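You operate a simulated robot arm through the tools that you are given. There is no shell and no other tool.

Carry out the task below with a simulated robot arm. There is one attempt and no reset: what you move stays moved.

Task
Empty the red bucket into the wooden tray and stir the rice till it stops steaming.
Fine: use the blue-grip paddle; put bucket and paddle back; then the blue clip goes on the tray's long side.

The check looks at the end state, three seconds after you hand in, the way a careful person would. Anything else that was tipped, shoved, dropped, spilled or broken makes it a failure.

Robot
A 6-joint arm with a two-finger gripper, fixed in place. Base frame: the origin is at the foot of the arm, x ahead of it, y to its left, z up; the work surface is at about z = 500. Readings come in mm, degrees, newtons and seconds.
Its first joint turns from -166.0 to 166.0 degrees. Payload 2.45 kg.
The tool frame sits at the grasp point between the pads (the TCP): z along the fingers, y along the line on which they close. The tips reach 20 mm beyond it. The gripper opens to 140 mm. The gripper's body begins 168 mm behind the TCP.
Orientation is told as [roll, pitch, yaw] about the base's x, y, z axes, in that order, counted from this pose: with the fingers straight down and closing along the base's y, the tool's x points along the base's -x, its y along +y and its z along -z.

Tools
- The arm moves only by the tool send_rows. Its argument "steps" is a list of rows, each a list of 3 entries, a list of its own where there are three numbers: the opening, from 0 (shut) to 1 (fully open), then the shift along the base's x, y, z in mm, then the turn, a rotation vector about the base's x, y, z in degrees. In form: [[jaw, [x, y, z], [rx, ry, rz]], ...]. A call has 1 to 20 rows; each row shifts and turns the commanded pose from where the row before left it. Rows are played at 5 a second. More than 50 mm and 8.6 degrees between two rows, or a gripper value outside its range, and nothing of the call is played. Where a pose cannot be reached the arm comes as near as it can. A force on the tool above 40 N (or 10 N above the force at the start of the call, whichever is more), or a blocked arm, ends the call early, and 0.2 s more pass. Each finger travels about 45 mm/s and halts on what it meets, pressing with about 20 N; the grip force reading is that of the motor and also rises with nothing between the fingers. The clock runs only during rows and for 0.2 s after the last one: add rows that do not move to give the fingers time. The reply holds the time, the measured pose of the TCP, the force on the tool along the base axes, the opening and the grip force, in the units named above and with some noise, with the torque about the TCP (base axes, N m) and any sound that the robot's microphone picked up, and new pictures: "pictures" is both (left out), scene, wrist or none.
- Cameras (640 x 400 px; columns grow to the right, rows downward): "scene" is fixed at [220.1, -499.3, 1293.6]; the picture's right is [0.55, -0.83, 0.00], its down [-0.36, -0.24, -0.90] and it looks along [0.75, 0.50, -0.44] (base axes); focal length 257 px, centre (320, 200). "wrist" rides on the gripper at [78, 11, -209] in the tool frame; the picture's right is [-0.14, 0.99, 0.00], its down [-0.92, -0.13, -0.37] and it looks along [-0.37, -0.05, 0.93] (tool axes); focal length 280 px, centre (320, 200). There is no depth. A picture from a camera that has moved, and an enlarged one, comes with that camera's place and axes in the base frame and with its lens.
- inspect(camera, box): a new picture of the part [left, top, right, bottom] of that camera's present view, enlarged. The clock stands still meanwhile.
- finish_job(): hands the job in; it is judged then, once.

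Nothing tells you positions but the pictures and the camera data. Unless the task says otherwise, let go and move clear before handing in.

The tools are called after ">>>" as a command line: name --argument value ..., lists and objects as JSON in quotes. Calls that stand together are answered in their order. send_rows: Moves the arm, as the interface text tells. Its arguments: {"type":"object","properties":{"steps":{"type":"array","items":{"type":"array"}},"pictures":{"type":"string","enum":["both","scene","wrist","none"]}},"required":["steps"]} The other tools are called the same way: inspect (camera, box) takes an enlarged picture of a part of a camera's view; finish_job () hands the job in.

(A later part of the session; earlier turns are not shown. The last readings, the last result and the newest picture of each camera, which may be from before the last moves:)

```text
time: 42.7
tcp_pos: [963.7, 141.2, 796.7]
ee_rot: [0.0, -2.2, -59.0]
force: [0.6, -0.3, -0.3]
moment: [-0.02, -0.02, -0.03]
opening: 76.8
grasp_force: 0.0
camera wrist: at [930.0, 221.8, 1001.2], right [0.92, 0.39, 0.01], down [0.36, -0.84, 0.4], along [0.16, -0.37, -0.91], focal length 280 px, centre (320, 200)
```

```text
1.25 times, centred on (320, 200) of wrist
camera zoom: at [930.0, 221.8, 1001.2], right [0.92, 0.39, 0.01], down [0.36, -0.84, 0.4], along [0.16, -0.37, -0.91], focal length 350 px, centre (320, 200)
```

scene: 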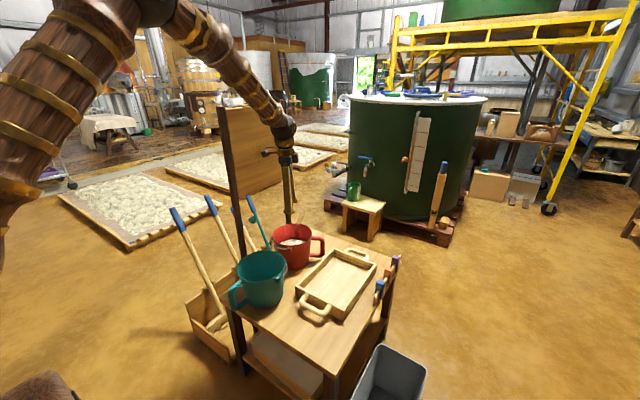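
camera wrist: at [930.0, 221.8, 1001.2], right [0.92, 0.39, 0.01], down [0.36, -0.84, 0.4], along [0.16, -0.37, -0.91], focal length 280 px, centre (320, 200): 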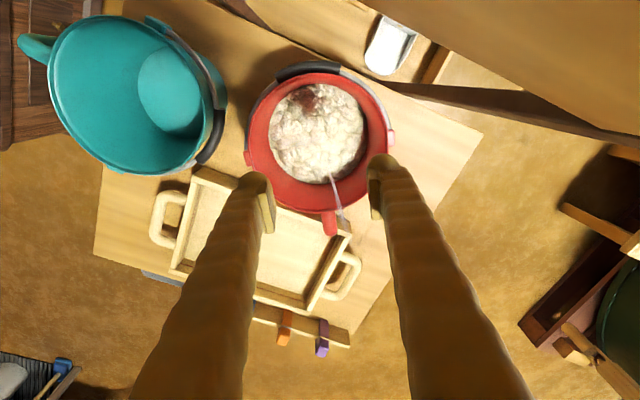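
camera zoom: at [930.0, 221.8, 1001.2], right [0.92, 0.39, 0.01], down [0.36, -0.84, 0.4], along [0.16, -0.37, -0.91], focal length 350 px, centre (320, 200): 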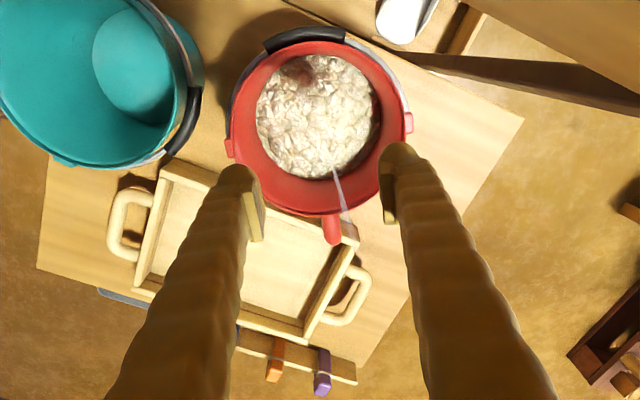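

The handle loop is clear: its vertical bar is at about (1032, 28), with a hole about 39 mm wide and z 543–617. I'll move away to open space over the tray and turn the gripper so it can come in nearly horizontally along the handle's through-hole.

>>> send_rows --steps '[[0.5, [-9, -20, 5], [0, 0, -7.46]], [0.5, [-9, -20, 5], [0, 0, -7.46]], [0.5, [-9, -20, 5], [0, 0, -7.46]], [0.4, [-9, -20, 5], [0, 0, -7.46]], [0.4, [-10, -18, 5], [0, 0, -7.46]], [0.4, [-10, -18, 5], [0, 0, -7.46]], [0.3, [-10, -18, 5], [0, 0, -7.46]], [0.3, [-10, -18, 5], [0, 0, -7.46]], [0.3, [-10, -18, 5], [0, 0, -7.46]], [0.3, [-10, -18, 5], [0, 0, -7.46]], [0.3, [-10, -18, 5], [0, 0, -7.46]], [0.3, [-8, -15, 5], [0, 0, -7.46]]]' --pictures "both"

```text
time: 45.3
tcp_pos: [850.3, -80.4, 855.2]
ee_rot: [0.0, -2.3, -148.6]
force: [0.0, -0.1, -0.2]
moment: [0.01, 0.01, -0.01]
opening: 42.3
grasp_force: 0.0
camera wrist: at [930.5, -42.9, 1059.3], right [0.4, -0.92, 0.01], down [-0.84, -0.36, 0.4], along [-0.37, -0.17, -0.91], focal length 280 px, centre (320, 200)
```

scene: 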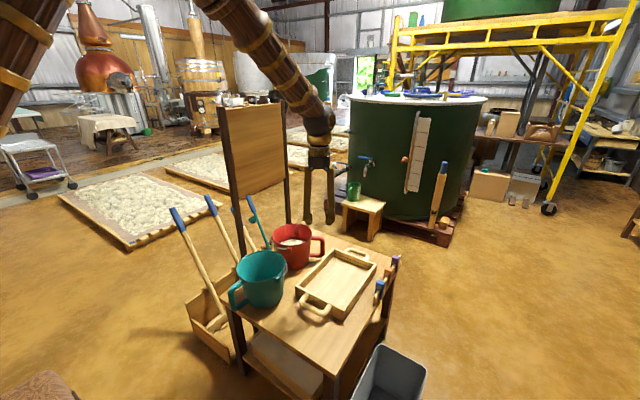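
wrist: 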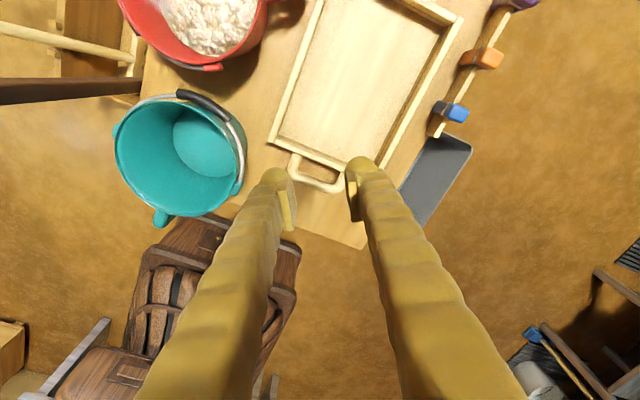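

Now I lean the gripper forward toward the handle direction until it's nearly horizontal, with the camera on top.

>>> send_rows --steps '[[0.25, [4, 2, -10], [4.0755, -6.65, 0]], [0.25, [4, 2, -10], [4.0755, -6.65, 0]], [0.25, [4, 2, -10], [4.0755, -6.65, 0]], [0.22, [4, 2, -10], [4.0755, -6.65, 0]], [0.22, [4, 2, -10], [4.0755, -6.65, 0]], [0.22, [4, 2, -10], [4.0755, -6.65, 0]], [0.22, [4, 2, -10], [4.0755, -6.65, 0]], [0.22, [4, 2, -10], [4.0755, -6.65, 0]], [0.22, [4, 2, -10], [4.0755, -6.65, 0]], [0.22, [0, 0, 0], [0, 0, 0]]]' --pictures "both"

```text
time: 47.5
tcp_pos: [885.3, -61.5, 766.4]
ee_rot: [-0.1, 68.1, -148.7]
force: [-0.3, 0.2, -1.0]
moment: [-0.01, 0.02, 0.01]
opening: 30.8
grasp_force: 0.1
camera wrist: at [750.6, -157.0, 915.6], right [0.47, -0.87, -0.13], down [-0.65, -0.25, -0.72], along [0.59, 0.42, -0.69], focal length 280 px, centre (320, 200)
```

scene: 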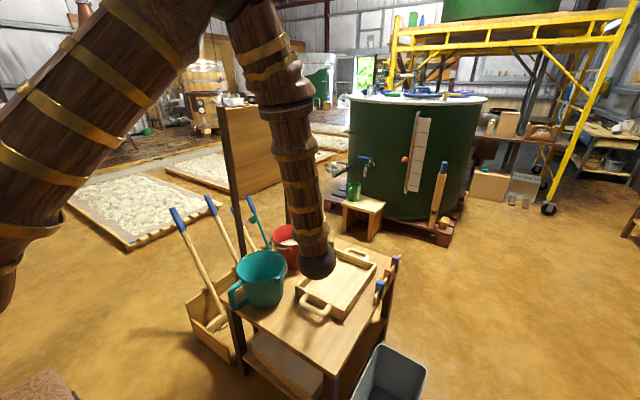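
wrist: 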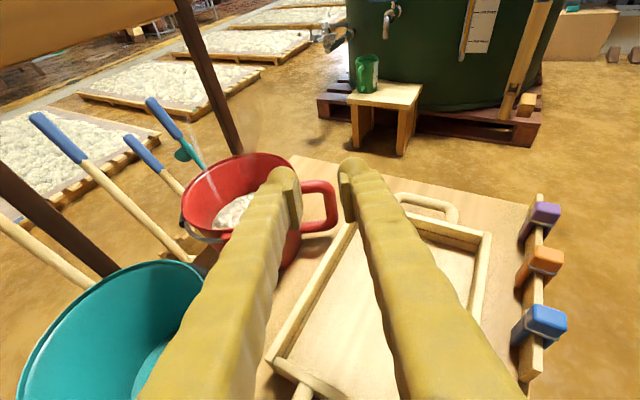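

The handle is now visible ahead between the fingers. I'll descend to the pre-approach position behind the handle.

>>> send_rows --steps '[[0.22, [7.2, 4.5, -26], [0, 0, 0]], [0.22, [7.2, 4.5, -26], [0, 0, 0]], [0.22, [7.2, 4.5, -26], [0, 0, 0]], [0.22, [7.2, 4.5, -26], [0, 0, 0]], [0.22, [7.2, 4.5, -26], [0, 0, 0]], [0.22, [0, 0, 0], [0, 0, 0]]]' --pictures "both"

>>> inspect --camera "wrist" --box '[200, 80, 440, 260]'

>>> inspect --camera "scene" --box '[260, 210, 360, 310]'

```text
time: 48.9
tcp_pos: [921.2, -39.8, 635.5]
ee_rot: [-0.2, 68.0, -148.7]
force: [-0.8, -0.2, 0.6]
moment: [0.0, 0.04, 0.01]
opening: 30.7
grasp_force: 0.0
camera wrist: at [787.6, -134.2, 785.5], right [0.47, -0.87, -0.13], down [-0.65, -0.25, -0.71], along [0.59, 0.42, -0.69], focal length 280 px, centre (320, 200)
```

scene: 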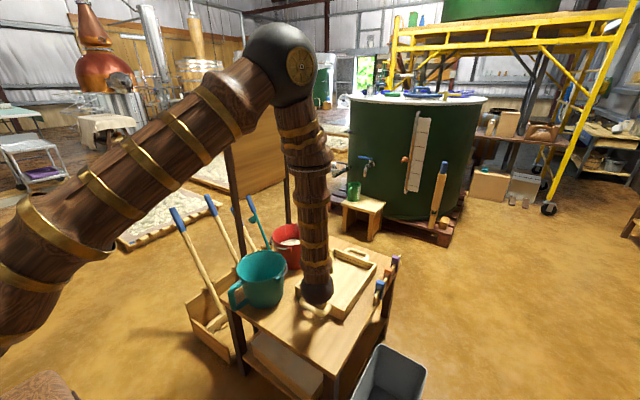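
wrist: 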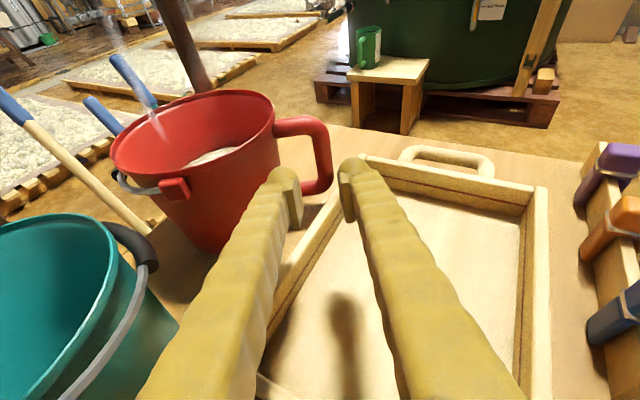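

```text
2.22 times, centred on (320, 170) of wrist
camera zoom: at [787.6, -134.2, 785.5], right [0.47, -0.87, -0.13], down [-0.65, -0.25, -0.71], along [0.59, 0.42, -0.69], focal length 623 px, centre (320, 267)
```

zoom: 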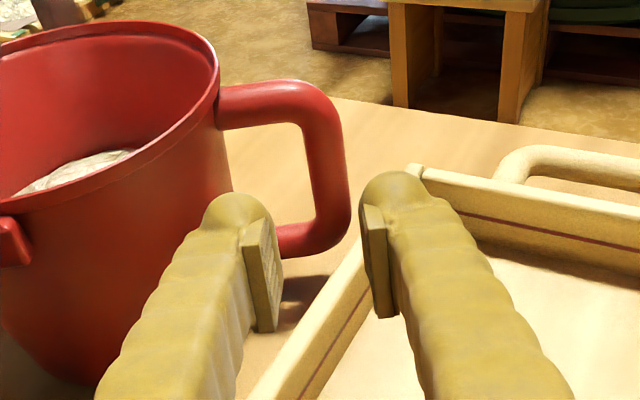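

```text
4.00 times, centred on (310, 260) of scene
camera zoom: at [220.1, -499.3, 1293.6], right [0.55, -0.83, 0.0], down [-0.36, -0.24, -0.9], along [0.75, 0.5, -0.44], focal length 1027 px, centre (360, -40)
```

zoom: 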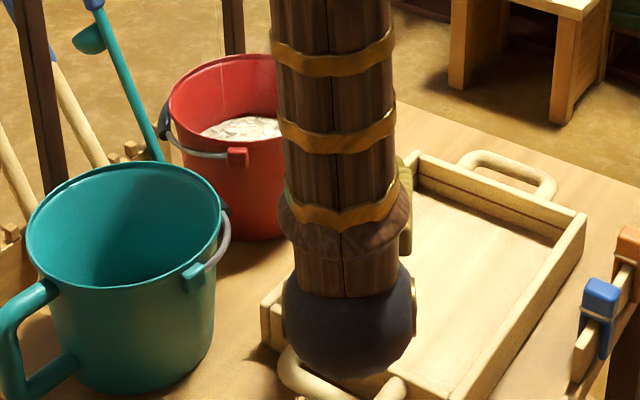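

The view lines up well: the bar is about 129 mm ahead and 4 mm to the right of the tool axis. I'll advance most of the way along the tool axis and check again.

>>> send_rows --steps '[[0.22, [2, -3.4, 0], [0, 0, 0]], [0.22, [16, 9.7, -7.6], [0, 0, 0]], [0.22, [16, 9.7, -7.6], [0, 0, 0]], [0.22, [16, 9.7, -7.6], [0, 0, 0]], [0.22, [14, 8.5, -6.7], [0, 0, 0]], [0.22, [0, 0, 0], [0, 0, 0]]]' --pictures "wrist"

>>> inspect --camera "wrist" --box '[220, 80, 420, 260]'

```text
time: 50.3
tcp_pos: [984.4, -6.2, 605.1]
ee_rot: [-0.2, 68.0, -148.7]
force: [-0.2, 0.1, 0.0]
moment: [-0.02, -0.01, 0.02]
opening: 30.5
grasp_force: 0.1
camera wrist: at [851.0, -100.2, 755.5], right [0.47, -0.87, -0.13], down [-0.65, -0.25, -0.71], along [0.59, 0.42, -0.69], focal length 280 px, centre (320, 200)
```

wrist: 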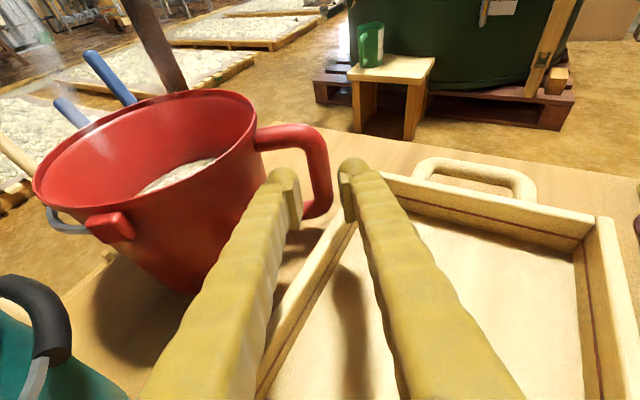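

```text
2.22 times, centred on (320, 170) of wrist
camera zoom: at [851.0, -100.2, 755.5], right [0.47, -0.87, -0.13], down [-0.65, -0.25, -0.71], along [0.59, 0.42, -0.69], focal length 623 px, centre (320, 267)
```

zoom: 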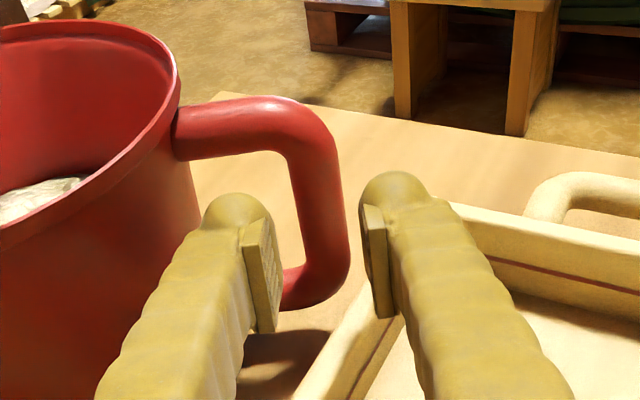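

Alignment is good: bar centred between the fingers, hole open for the left finger. I'm advancing the last 57 mm.

>>> send_rows --steps '[[0.22, [11.3, 6.9, -5.3], [0, 0, 0]], [0.22, [11.3, 6.9, -5.3], [0, 0, 0]], [0.22, [11.3, 6.9, -5.3], [0, 0, 0]], [0.22, [11.3, 6.9, -5.3], [0, 0, 0]], [0.22, [0, 0, 0], [0, 0, 0]]]' --pictures "wrist"

>>> inspect --camera "wrist" --box '[220, 80, 420, 260]'

>>> inspect --camera "scene" --box '[260, 200, 360, 300]'

```text
time: 51.5
tcp_pos: [1030.2, 21.5, 586.1]
ee_rot: [-0.1, 68.0, -148.7]
force: [0.1, 0.3, -0.4]
moment: [0.01, -0.02, -0.02]
opening: 30.7
grasp_force: 0.1
camera wrist: at [897.2, -72.7, 735.2], right [0.47, -0.87, -0.13], down [-0.65, -0.25, -0.71], along [0.59, 0.42, -0.69], focal length 280 px, centre (320, 200)
```

wrist: 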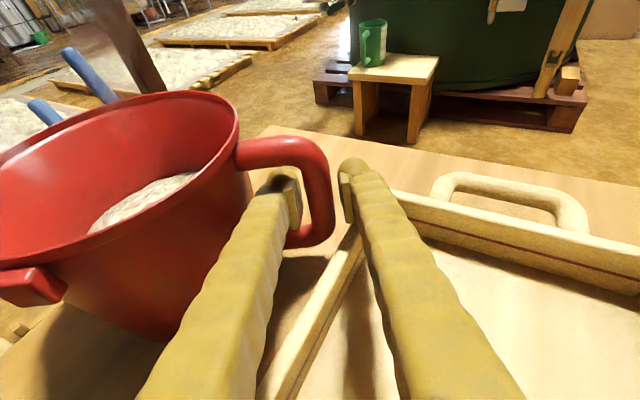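

```text
2.22 times, centred on (320, 170) of wrist
camera zoom: at [897.2, -72.7, 735.2], right [0.47, -0.87, -0.13], down [-0.65, -0.25, -0.71], along [0.59, 0.42, -0.69], focal length 623 px, centre (320, 267)
```

zoom: 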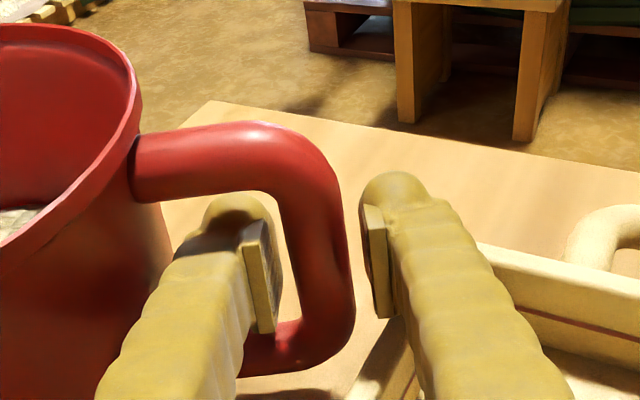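

```text
4.00 times, centred on (310, 250) of scene
camera zoom: at [220.1, -499.3, 1293.6], right [0.55, -0.83, 0.0], down [-0.36, -0.24, -0.9], along [0.75, 0.5, -0.44], focal length 1027 px, centre (360, 0)
```

zoom: 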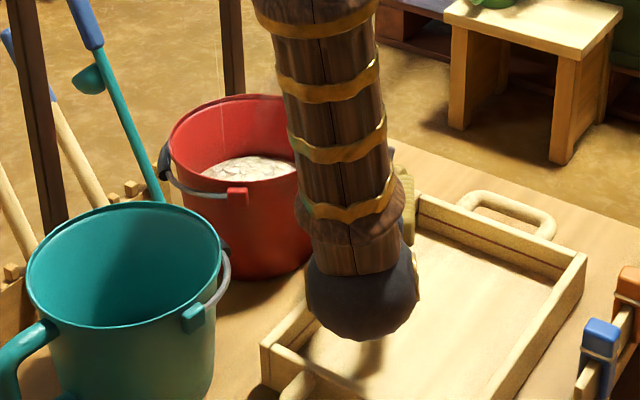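

The left finger is through the loop and the bar is between the pads. I'll advance 5 mm more and close gently.

>>> send_rows --steps '[[0.22, [4, 2.4, -1.9], [0, 0, 0]], [0.18, [0, 0, 0], [0, 0, 0]], [0.15, [0, 0, 0], [0, 0, 0]], [0.12, [0, 0, 0], [0, 0, 0]], [0.08, [0, 0, 0], [0, 0, 0]], [0.05, [0, 0, 0], [0, 0, 0]], [0.05, [0, 0, 0], [0, 0, 0]]]' --pictures "wrist"

>>> inspect --camera "wrist" --box '[220, 80, 420, 260]'

```text
time: 53.1
tcp_pos: [1033.7, 24.8, 583.0]
ee_rot: [-0.3, 67.8, -148.7]
force: [1.0, -2.1, 0.1]
moment: [0.02, 0.01, -0.01]
opening: 19.2
grasp_force: 20.2
camera wrist: at [900.6, -70.1, 732.6], right [0.47, -0.87, -0.13], down [-0.65, -0.25, -0.71], along [0.59, 0.42, -0.69], focal length 280 px, centre (320, 200)
```

wrist: 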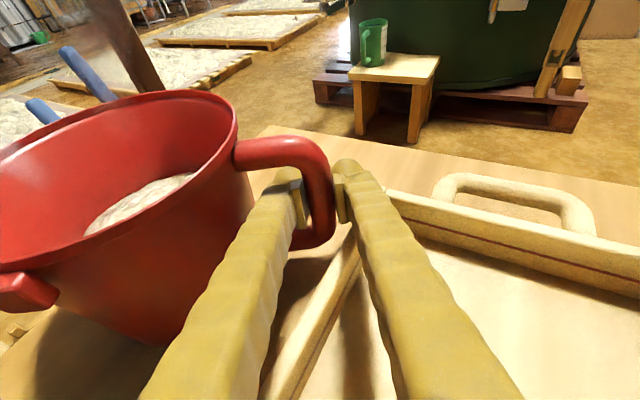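

```text
2.22 times, centred on (320, 170) of wrist
camera zoom: at [900.6, -70.1, 732.6], right [0.47, -0.87, -0.13], down [-0.65, -0.25, -0.71], along [0.59, 0.42, -0.69], focal length 623 px, centre (320, 267)
```

zoom: 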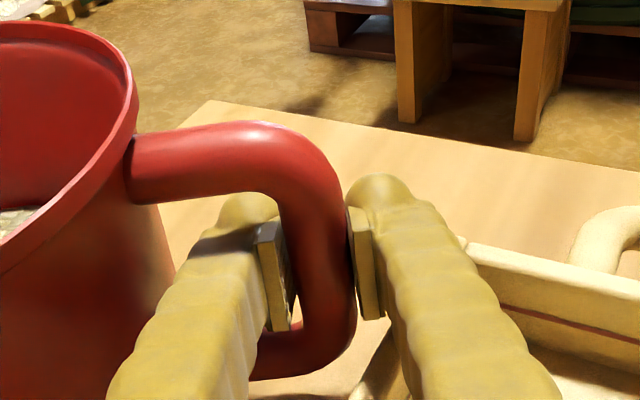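

The handle bar is gripped (19 mm, 20 N) with a finger through the loop. Now I'll lift slowly; the bucket should droop a little until the finger seats in the loop.

>>> send_rows --steps '[[0.05, [0, 0, 4], [0, 0, 0]], [0.05, [0, 0, 4], [0, 0, 0]], [0.05, [0, 0, 4], [0, 0, 0]], [0.05, [0, 0, 4], [0, 0, 0]], [0.05, [0, 0, 4], [0, 0, 0]], [0.05, [0, 0, 0], [0, 0, 0]]]' --pictures "both"

>>> inspect --camera "wrist" --box '[180, 60, 420, 280]'

```text
time: 54.5
tcp_pos: [1034.2, 24.1, 602.4]
ee_rot: [-0.3, 67.9, -148.7]
force: [0.0, 0.6, -8.6]
moment: [-0.61, -0.39, -0.07]
opening: 21.5
grasp_force: 20.1
camera wrist: at [900.8, -69.8, 752.0], right [0.47, -0.87, -0.13], down [-0.65, -0.25, -0.71], along [0.59, 0.42, -0.69], focal length 280 px, centre (320, 200)
```

scene: 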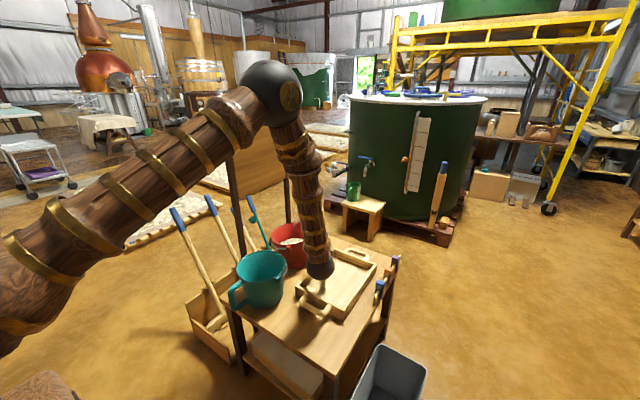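
wrist: 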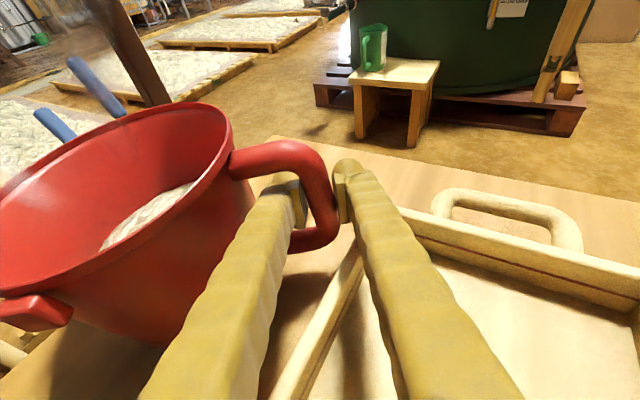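

```text
1.82 times, centred on (300, 170) of wrist
camera zoom: at [900.8, -69.8, 752.0], right [0.47, -0.87, -0.13], down [-0.65, -0.25, -0.71], along [0.59, 0.42, -0.69], focal length 510 px, centre (356, 254)
```

zoom: 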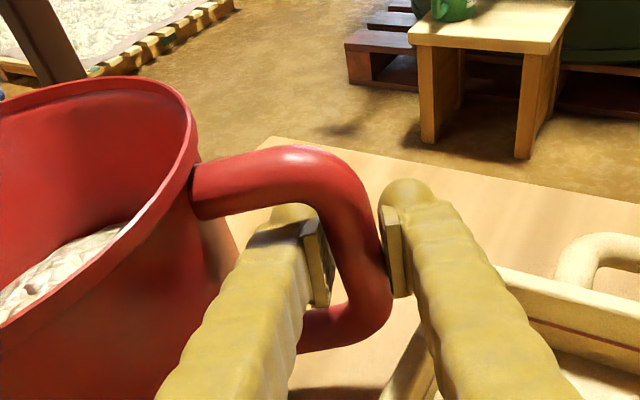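

Behaving as expected (about 7° droop). I'll lift further while rolling the tool about its own axis to counter the droop and keep the bucket upright.

>>> send_rows --steps '[[0.05, [0, 0, 5], [2.56, 1.56, 0]], [0.05, [0, 0, 5], [2.56, 1.56, 0]], [0.05, [0, 0, 5], [2.56, 1.56, 0]], [0.05, [0, 0, 5], [2.56, 1.56, 0]], [0.05, [0, 0, 5], [2.56, 1.56, 0]], [0.05, [0, 0, 5], [0, 0, 0]], [0.05, [0, 0, 0], [0, 0, 0]]]' --pictures "both"

>>> inspect --camera "wrist" --box '[180, 60, 420, 280]'

>>> inspect --camera "scene" --box '[240, 190, 360, 310]'

```text
time: 56.1
tcp_pos: [1035.6, 24.9, 632.0]
ee_rot: [-35.8, 63.5, 178.7]
force: [0.5, 0.8, -11.3]
moment: [-1.16, -0.78, 0.01]
opening: 32.4
grasp_force: 19.8
camera wrist: at [921.1, -102.6, 774.4], right [0.44, -0.81, -0.38], down [-0.75, -0.09, -0.66], along [0.5, 0.57, -0.65], focal length 280 px, centre (320, 200)
```

scene: 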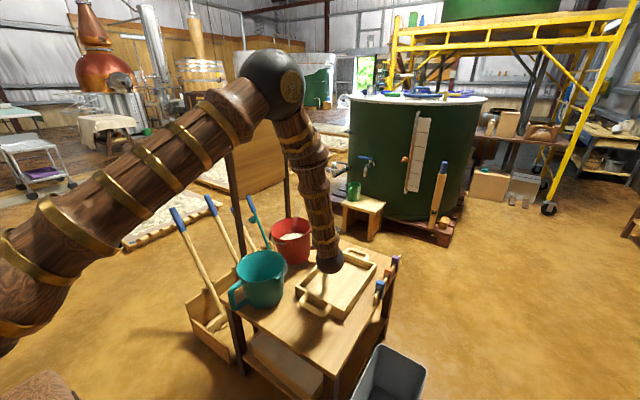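
wrist: 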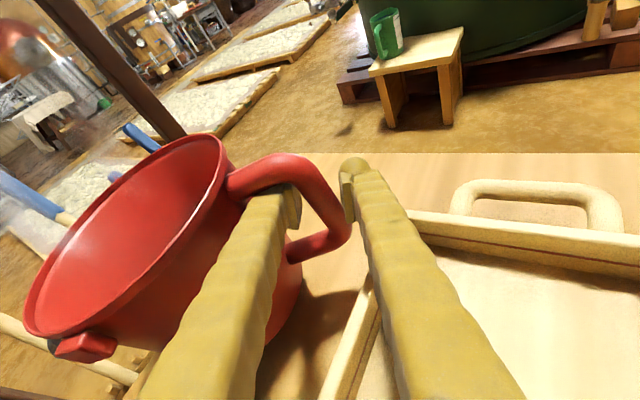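

```text
1.82 times, centred on (300, 170) of wrist
camera zoom: at [921.1, -102.6, 774.4], right [0.44, -0.81, -0.38], down [-0.75, -0.09, -0.66], along [0.5, 0.57, -0.65], focal length 510 px, centre (356, 254)
```

zoom: 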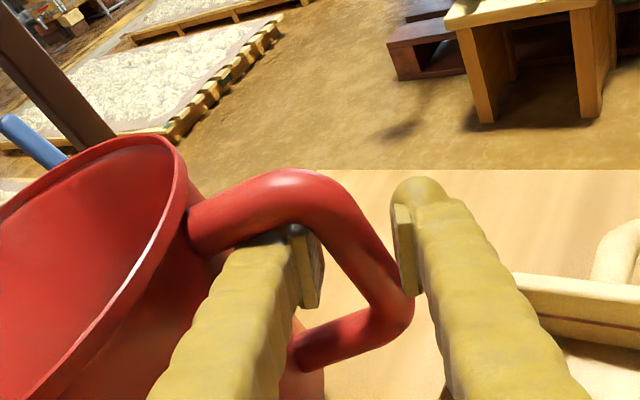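

```text
3.33 times, centred on (300, 250) of scene
camera zoom: at [220.1, -499.3, 1293.6], right [0.55, -0.83, 0.0], down [-0.36, -0.24, -0.9], along [0.75, 0.5, -0.44], focal length 856 px, centre (387, 33)
```

zoom: 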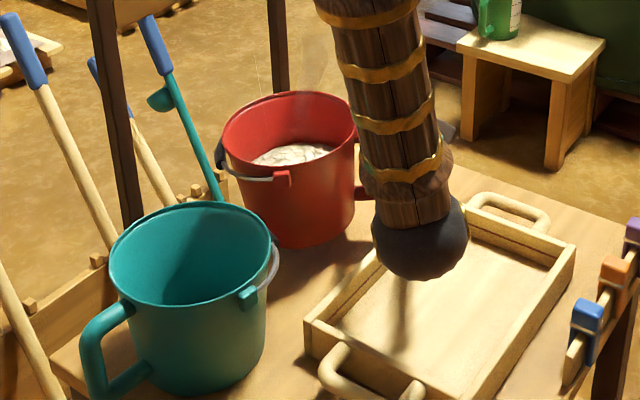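

The bucket is now fully lifted, upright and locked on the finger (11.3 N). I'll raise it clear of everything, then swing it over toward the tray.

>>> send_rows --steps '[[0.05, [0, 0, 10], [0, 0, 0]], [0.05, [0, 0, 16], [0, 0, 0]], [0.05, [0, 0, 20], [0, 0, 0]], [0.05, [0, 0, 20], [0, 0, 0]], [0.05, [0, 0, 20], [0, 0, 0]], [0.05, [0, 0, 20], [0, 0, 0]], [0.05, [0, 0, 16], [0, 0, 0]], [0.05, [0, 0, 8], [0, 0, 0]], [0.05, [0, 0, 0], [0, 0, 0]]]' --pictures "both"

```text
time: 58.1
tcp_pos: [1034.8, 22.8, 762.9]
ee_rot: [-35.6, 63.5, 178.9]
force: [0.6, 0.2, -11.4]
moment: [-1.16, -0.78, 0.0]
opening: 32.2
grasp_force: 20.1
camera wrist: at [921.1, -103.3, 904.3], right [0.44, -0.81, -0.38], down [-0.75, -0.09, -0.66], along [0.5, 0.57, -0.65], focal length 280 px, centre (320, 200)
```

scene: 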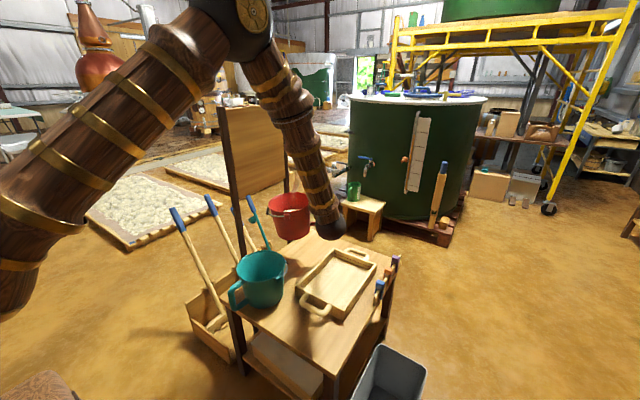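
wrist: 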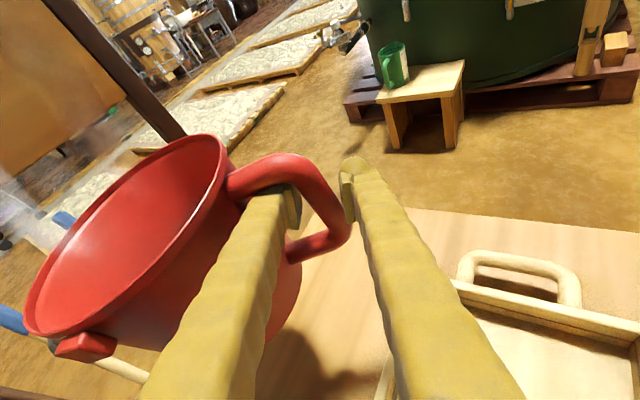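

Solid hold. Now I'll carry it over to the right of the tray, turning the gripper to point straight ahead.

>>> send_rows --steps '[[0.05, [-4, -12, 2], [0, 0, -1.3]], [0.05, [-7, -22, 3], [0, 0, -2.6]], [0.05, [-7, -22, 3], [0, 0, -2.6]], [0.05, [-7.5, -23, 3], [0, 0, -2.6]], [0.05, [-7.5, -23, 3], [0, 0, -2.6]], [0.05, [-7.5, -23, 3], [0, 0, -2.6]], [0.05, [-7.5, -23, 3], [0, 0, -2.6]], [0.05, [-7.5, -23, 3], [0, 0, -2.6]], [0.05, [-7.5, -23, 3], [0, 0, -2.6]], [0.05, [-7.5, -23, 3], [0, 0, -2.6]], [0.05, [-7.5, -23, 3], [0, 0, -2.6]], [0.05, [-7, -20, 3], [0, 0, -2.6]], [0.05, [-4, -12, 2], [0, 0, -1.3]], [0.05, [0, 0, 0], [0, 0, 0]]]' --pictures "both"

>>> inspect --camera "scene" --box '[260, 160, 420, 320]'

```text
time: 61.1
tcp_pos: [945.5, -245.7, 800.2]
ee_rot: [-35.6, 63.6, 147.5]
force: [0.9, 0.5, -11.9]
moment: [-1.42, -0.02, 0.05]
opening: 32.3
grasp_force: 19.7
camera wrist: at [782.7, -297.0, 941.9], right [-0.05, -0.92, -0.38], down [-0.69, 0.31, -0.66], along [0.72, 0.23, -0.65], focal length 280 px, centre (320, 200)
```

scene: 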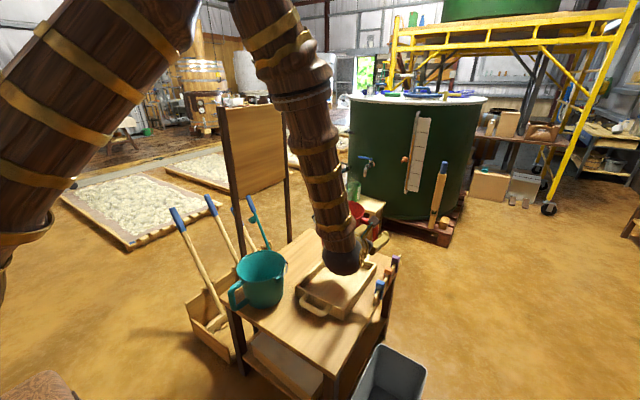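
wrist: 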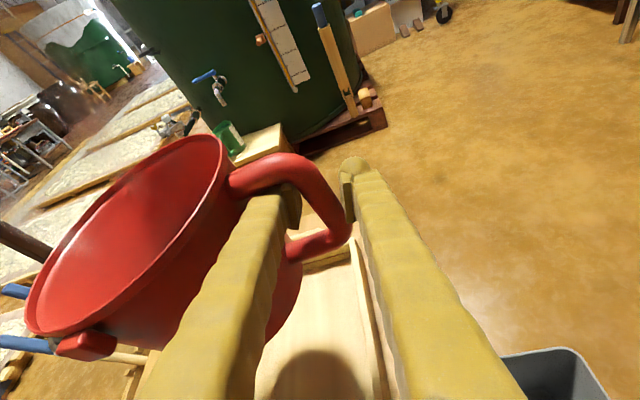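

```text
2.50 times, centred on (340, 240) of scene
camera zoom: at [220.1, -499.3, 1293.6], right [0.55, -0.83, 0.0], down [-0.36, -0.24, -0.9], along [0.75, 0.5, -0.44], focal length 642 px, centre (270, 100)
```

zoom: 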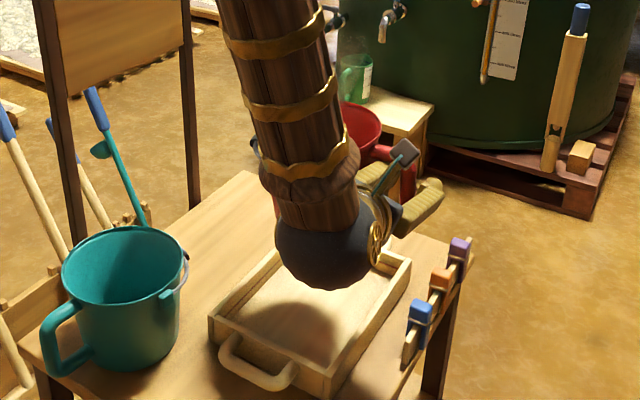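

The bucket hangs just right of the tray centre. I'll start tilting in small steps (mouth toward the tray's middle) while shifting so the lip stays over the tray; the first stage goes to about 45°.

>>> send_rows --steps '[[0.05, [0, -6, 2], [-4, 0, 0]], [0.05, [0, -6, 2], [-5, 0, 0]], [0.05, [0, -6, 2], [-5, 0, 0]], [0.05, [0, -6, 2], [-5, 0, 0]], [0.05, [0, -6, 2], [-5, 0, 0]], [0.05, [0, -6, 2], [-5, 0, 0]], [0.05, [0, -6, 2], [-5, 0, 0]], [0.05, [0, -6, 2], [-4, 0, 0]], [0.05, [0, 0, 0], [0, 0, 0]]]' --pictures "both"

>>> inspect --camera "scene" --box '[260, 160, 420, 320]'

```text
time: 63.1
tcp_pos: [944.7, -296.4, 815.2]
ee_rot: [47.9, 58.6, -135.7]
force: [0.0, -0.5, -11.1]
moment: [-0.99, -0.03, -0.01]
opening: 31.4
grasp_force: 20.2
camera wrist: at [781.5, -249.7, 957.7], right [-0.04, -0.96, 0.27], down [-0.69, -0.17, -0.71], along [0.73, -0.21, -0.66], focal length 280 px, centre (320, 200)
```

scene: 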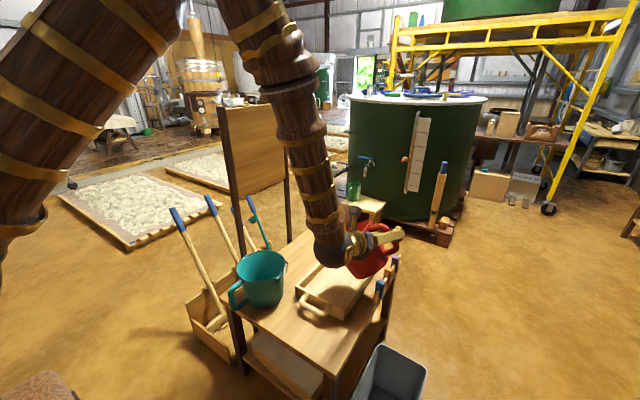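
wrist: 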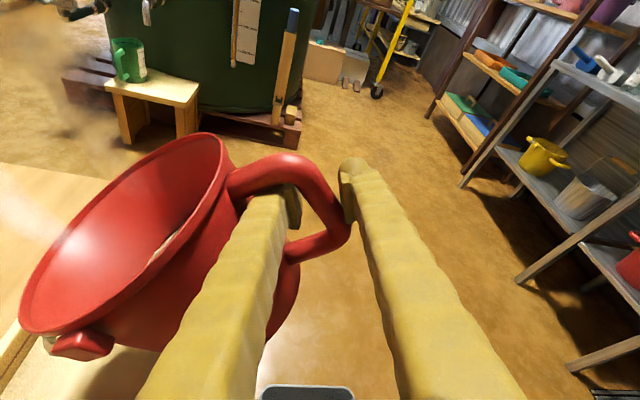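

```text
2.50 times, centred on (340, 240) of scene
camera zoom: at [220.1, -499.3, 1293.6], right [0.55, -0.83, 0.0], down [-0.36, -0.24, -0.9], along [0.75, 0.5, -0.44], focal length 642 px, centre (270, 100)
```

zoom: 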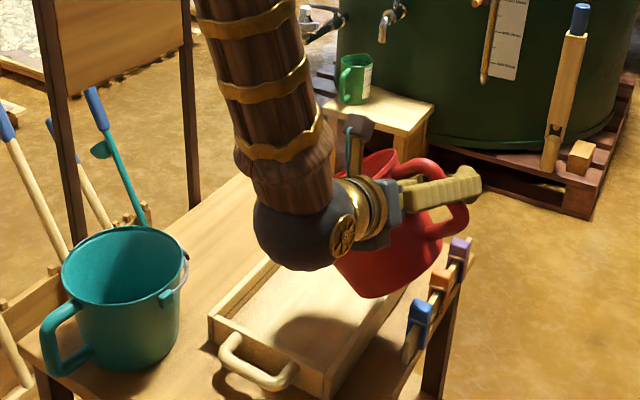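

At about 38° nothing has poured yet and the hold is stable. Continuing to about 65°, with the lip kept near the tray's centreline.

>>> send_rows --steps '[[0.05, [0, 3, 0], [-5, 0, 0]], [0.05, [0, 5, 0], [-5, 0, 0]], [0.05, [0, 7, 0], [-5, 0, 0]], [0.05, [0, 8, 0], [-5, 0, 0]], [0.05, [0, 9, 0], [-5, 0, 0]], [0.05, [0, 0, 0], [0, 0, 0]]]' --pictures "both"

>>> inspect --camera "scene" --box '[260, 180, 420, 340]'

```text
time: 64.5
tcp_pos: [919.0, -355.6, 829.3]
ee_rot: [69.5, 39.3, -114.8]
force: [-0.2, -0.3, -12.0]
moment: [-0.69, -0.09, 0.0]
opening: 21.3
grasp_force: 19.8
out of reach, approached as far as the arm can: row 1, 2, 3, 4, 5
camera wrist: at [749.8, -267.0, 942.5], right [0.02, -0.78, 0.63], down [-0.66, -0.49, -0.58], along [0.75, -0.4, -0.52], focal length 280 px, centre (320, 200)
```

scene: 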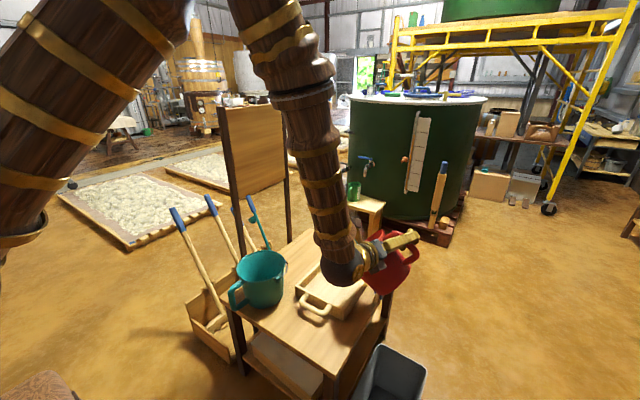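
wrist: 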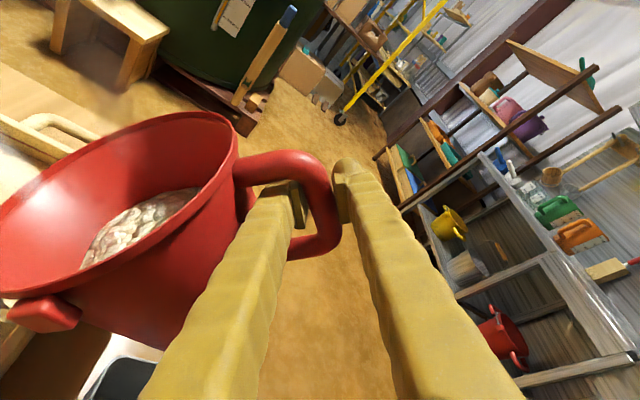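

```text
2.50 times, centred on (340, 260) of scene
camera zoom: at [220.1, -499.3, 1293.6], right [0.55, -0.83, 0.0], down [-0.36, -0.24, -0.9], along [0.75, 0.5, -0.44], focal length 642 px, centre (270, 50)
```

zoom: 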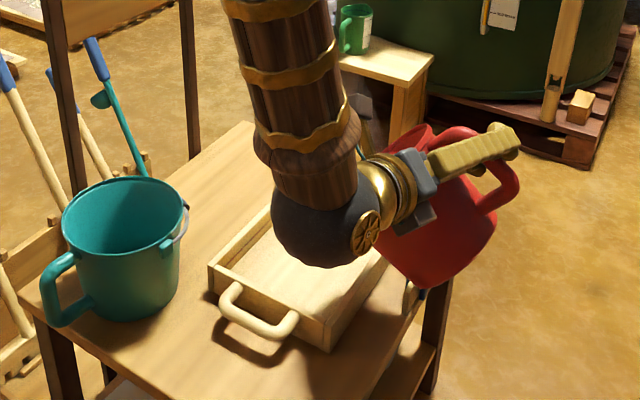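

The arm ran out of reach at that roll and drifted right; nothing has spilled yet. I'll roll back about 15° to a reachable pose and see what limits it.

>>> send_rows --steps '[[0.05, [0, -9, 0], [5, 0, 0]], [0.05, [0, -8, 0], [5, 0, 0]], [0.05, [0, -7, 0], [5, 0, 0]], [0.05, [0, 0, 0], [0, 0, 0]]]' --pictures "wrist"

```text
time: 65.5
tcp_pos: [918.8, -380.0, 828.5]
ee_rot: [59.1, 51.7, -124.5]
force: [-0.3, -0.1, -11.4]
moment: [-1.01, -0.06, 0.01]
opening: 22.2
grasp_force: 20.4
camera wrist: at [752.1, -316.9, 961.8], right [-0.01, -0.91, 0.42], down [-0.67, -0.31, -0.67], along [0.74, -0.28, -0.61], focal length 280 px, centre (320, 200)
```

wrist: 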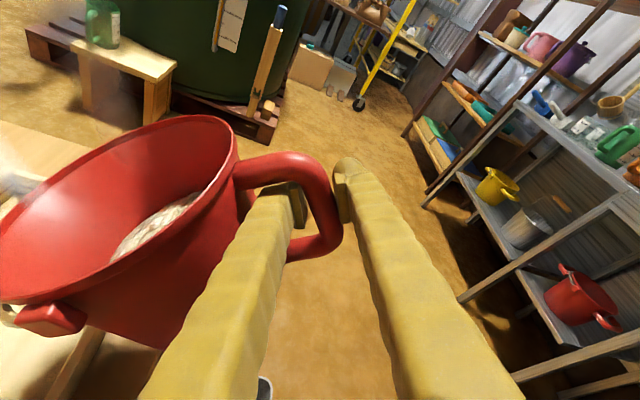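

The hold is fine. I'll move back over the tray with this orientation and see if it's reachable there.

>>> send_rows --steps '[[0.05, [6, 22, -3], [0, 0, 0]], [0.05, [6, 22, -3], [0, 0, 0]], [0.05, [6, 22, -3], [0, 0, 0]], [0.05, [6, 22, -3], [0, 0, 0]], [0.05, [0, 0, 0], [0, 0, 0]]]' --pictures "both"

>>> inspect --camera "scene" --box '[260, 180, 420, 340]'

```text
time: 66.7
tcp_pos: [941.8, -299.8, 818.5]
ee_rot: [58.7, 52.0, -123.8]
force: [-0.5, -0.3, -11.5]
moment: [-0.95, -0.08, 0.0]
opening: 23.8
grasp_force: 19.9
out of reach, approached as far as the arm can: row 4
camera wrist: at [773.9, -239.9, 951.8], right [0.01, -0.91, 0.41], down [-0.67, -0.31, -0.68], along [0.74, -0.27, -0.61], focal length 280 px, centre (320, 200)
```

scene: 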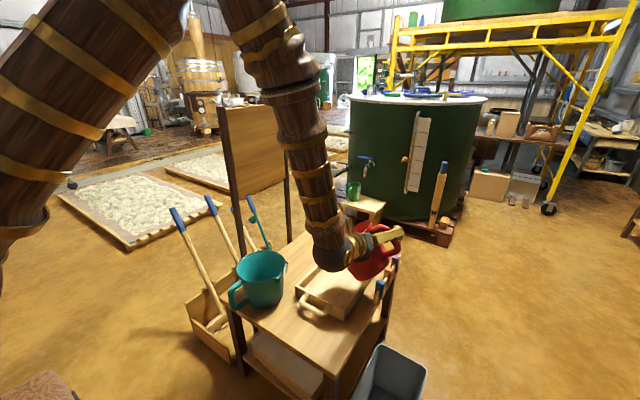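
wrist: 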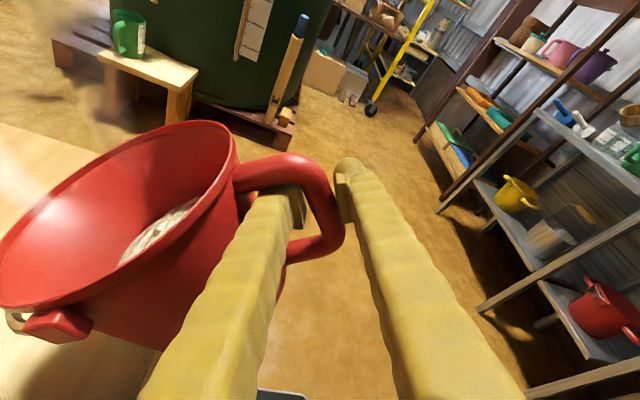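

```text
2.50 times, centred on (340, 260) of scene
camera zoom: at [220.1, -499.3, 1293.6], right [0.55, -0.83, 0.0], down [-0.36, -0.24, -0.9], along [0.75, 0.5, -0.44], focal length 642 px, centre (270, 50)
```

zoom: 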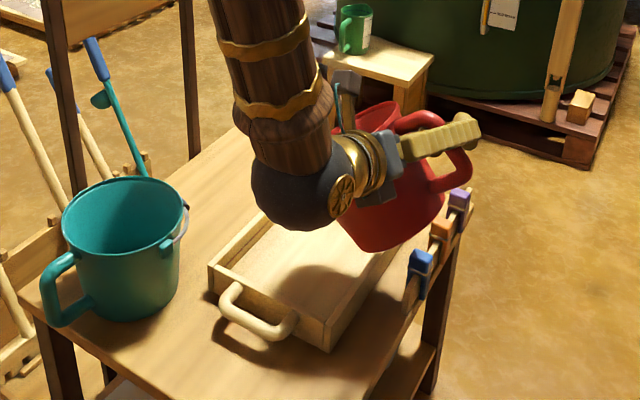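

The limit seems to be a wrist joint. I'll try rolling purely about the tool's own axis, which uses only the last joint.

>>> send_rows --steps '[[0.05, [0, 0, 0], [-4.69, 0.68, 1.6]], [0.05, [0, 0, 0], [-4.69, 0.68, 1.6]], [0.05, [0, 0, 0], [0, 0, 0]]]' --pictures "both"

>>> inspect --camera "scene" --box '[260, 180, 420, 340]'

```text
time: 67.5
tcp_pos: [940.2, -305.6, 818.7]
ee_rot: [64.3, 43.2, -116.7]
force: [-0.6, 0.7, -11.6]
moment: [-0.76, -0.11, -0.01]
opening: 23.2
grasp_force: 19.9
out of reach, approached as far as the arm can: row 1
camera wrist: at [771.6, -232.3, 945.0], right [0.06, -0.83, 0.56], down [-0.66, -0.45, -0.6], along [0.75, -0.33, -0.58], focal length 280 px, centre (320, 200)
```

scene: 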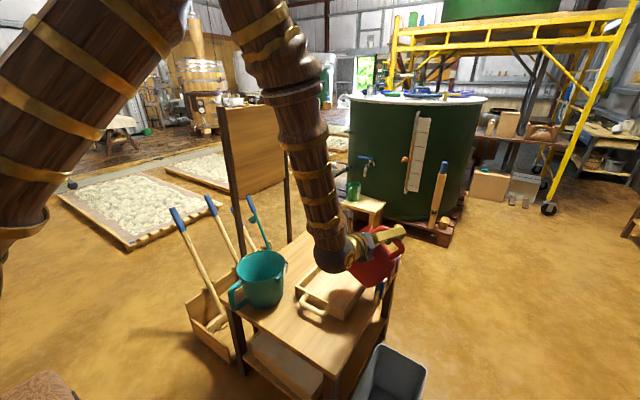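
wrist: 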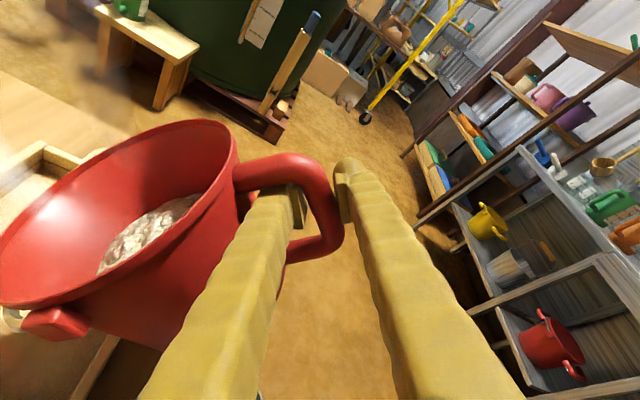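

```text
2.50 times, centred on (340, 260) of scene
camera zoom: at [220.1, -499.3, 1293.6], right [0.55, -0.83, 0.0], down [-0.36, -0.24, -0.9], along [0.75, 0.5, -0.44], focal length 642 px, centre (270, 50)
```

zoom: 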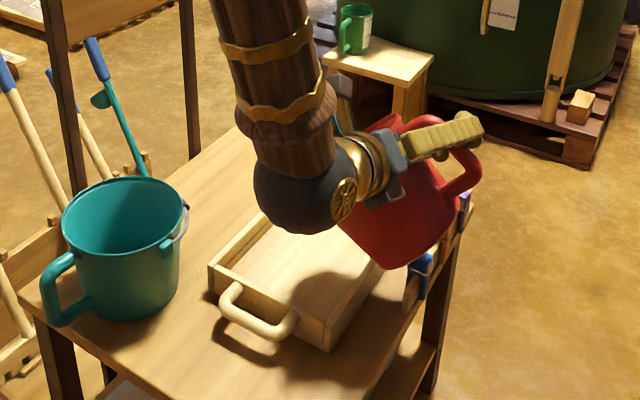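

Pure roll about the tool axis works; it was only the sideways shift that hit a wrist limit. I'll continue by rolling while moving along an arc about the base, so the other wrist joints stay put. The bucket is at about 48° now, going to about 60°.

>>> send_rows --steps '[[0.05, [3.1, 10.2, 0], [-3.75, 0.56, 1.88]], [0.05, [3.1, 10.2, 0], [-3.75, 0.53, 1.88]], [0.05, [3.1, 10.2, 0], [-3.75, 0.5, 1.88]], [0.05, [0, 0, 0], [0, 0, 0]]]' --pictures "both"

>>> inspect --camera "scene" --box '[260, 180, 420, 340]'

```text
time: 68.5
tcp_pos: [949.3, -275.3, 820.1]
ee_rot: [68.0, 32.2, -108.8]
force: [0.7, 0.0, -11.3]
moment: [-0.64, -0.2, 0.03]
opening: 18.3
grasp_force: 20.0
camera wrist: at [777.2, -195.0, 935.3], right [0.16, -0.69, 0.7], down [-0.62, -0.62, -0.47], along [0.77, -0.36, -0.53], focal length 280 px, centre (320, 200)
```

scene: 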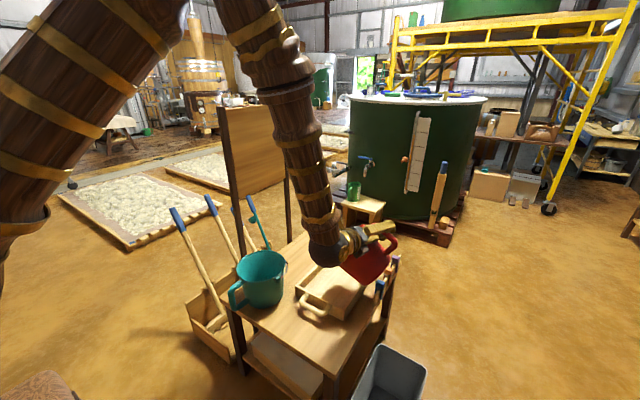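
wrist: 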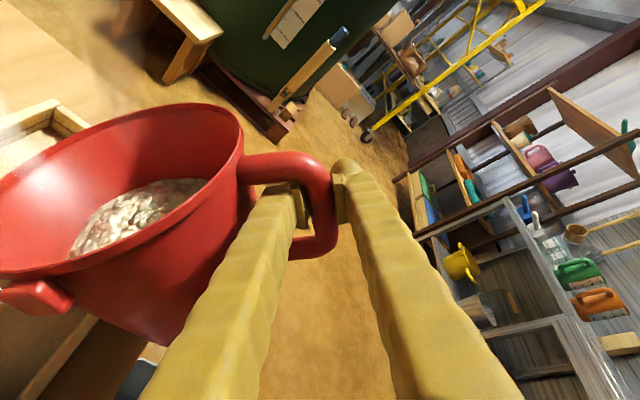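

```text
2.50 times, centred on (340, 260) of scene
camera zoom: at [220.1, -499.3, 1293.6], right [0.55, -0.83, 0.0], down [-0.36, -0.24, -0.9], along [0.75, 0.5, -0.44], focal length 642 px, centre (270, 50)
```

zoom: 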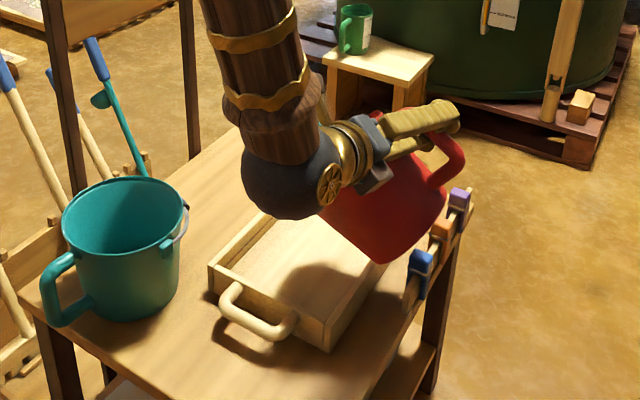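

Good. Continuing the same motion to roughly 75°.

>>> send_rows --steps '[[0.05, [3.1, 12, 0], [-4.52, 0.53, 2.24]], [0.05, [3.1, 12, 0], [-4.52, 0.47, 2.24]], [0.05, [3.1, 12, 0], [-4.52, 0.41, 2.24]], [0.05, [3.0, 12, 0], [-4.52, 0.35, 2.24]], [0.05, [3.0, 12, 0], [-4.52, 0.3, 2.24]], [0.05, [0, 0, 0], [0, 0, 0]]]' --pictures "both"

>>> inspect --camera "scene" --box '[260, 180, 420, 340]'

```text
time: 69.9
tcp_pos: [964.6, -215.4, 820.2]
ee_rot: [71.4, 9.6, -96.2]
force: [0.1, -0.7, -11.3]
moment: [-0.09, -0.23, -0.01]
opening: 17.6
grasp_force: 20.7
camera wrist: at [779.4, -129.8, 907.7], right [0.28, -0.33, 0.9], down [-0.49, -0.86, -0.16], along [0.83, -0.39, -0.4], focal length 280 px, centre (320, 200)
```

scene: 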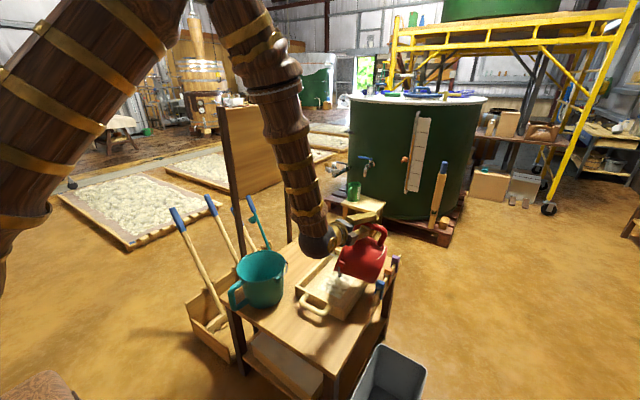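
wrist: 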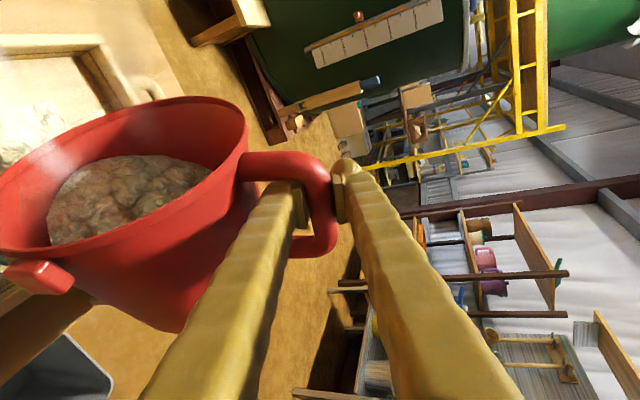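

```text
2.50 times, centred on (340, 260) of scene
camera zoom: at [220.1, -499.3, 1293.6], right [0.55, -0.83, 0.0], down [-0.36, -0.24, -0.9], along [0.75, 0.5, -0.44], focal length 642 px, centre (270, 50)
```

zoom: 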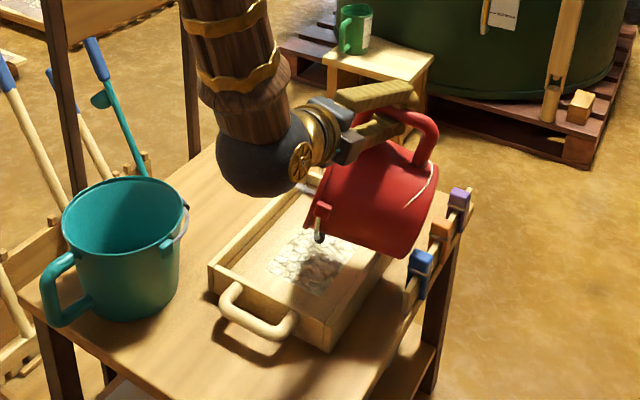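

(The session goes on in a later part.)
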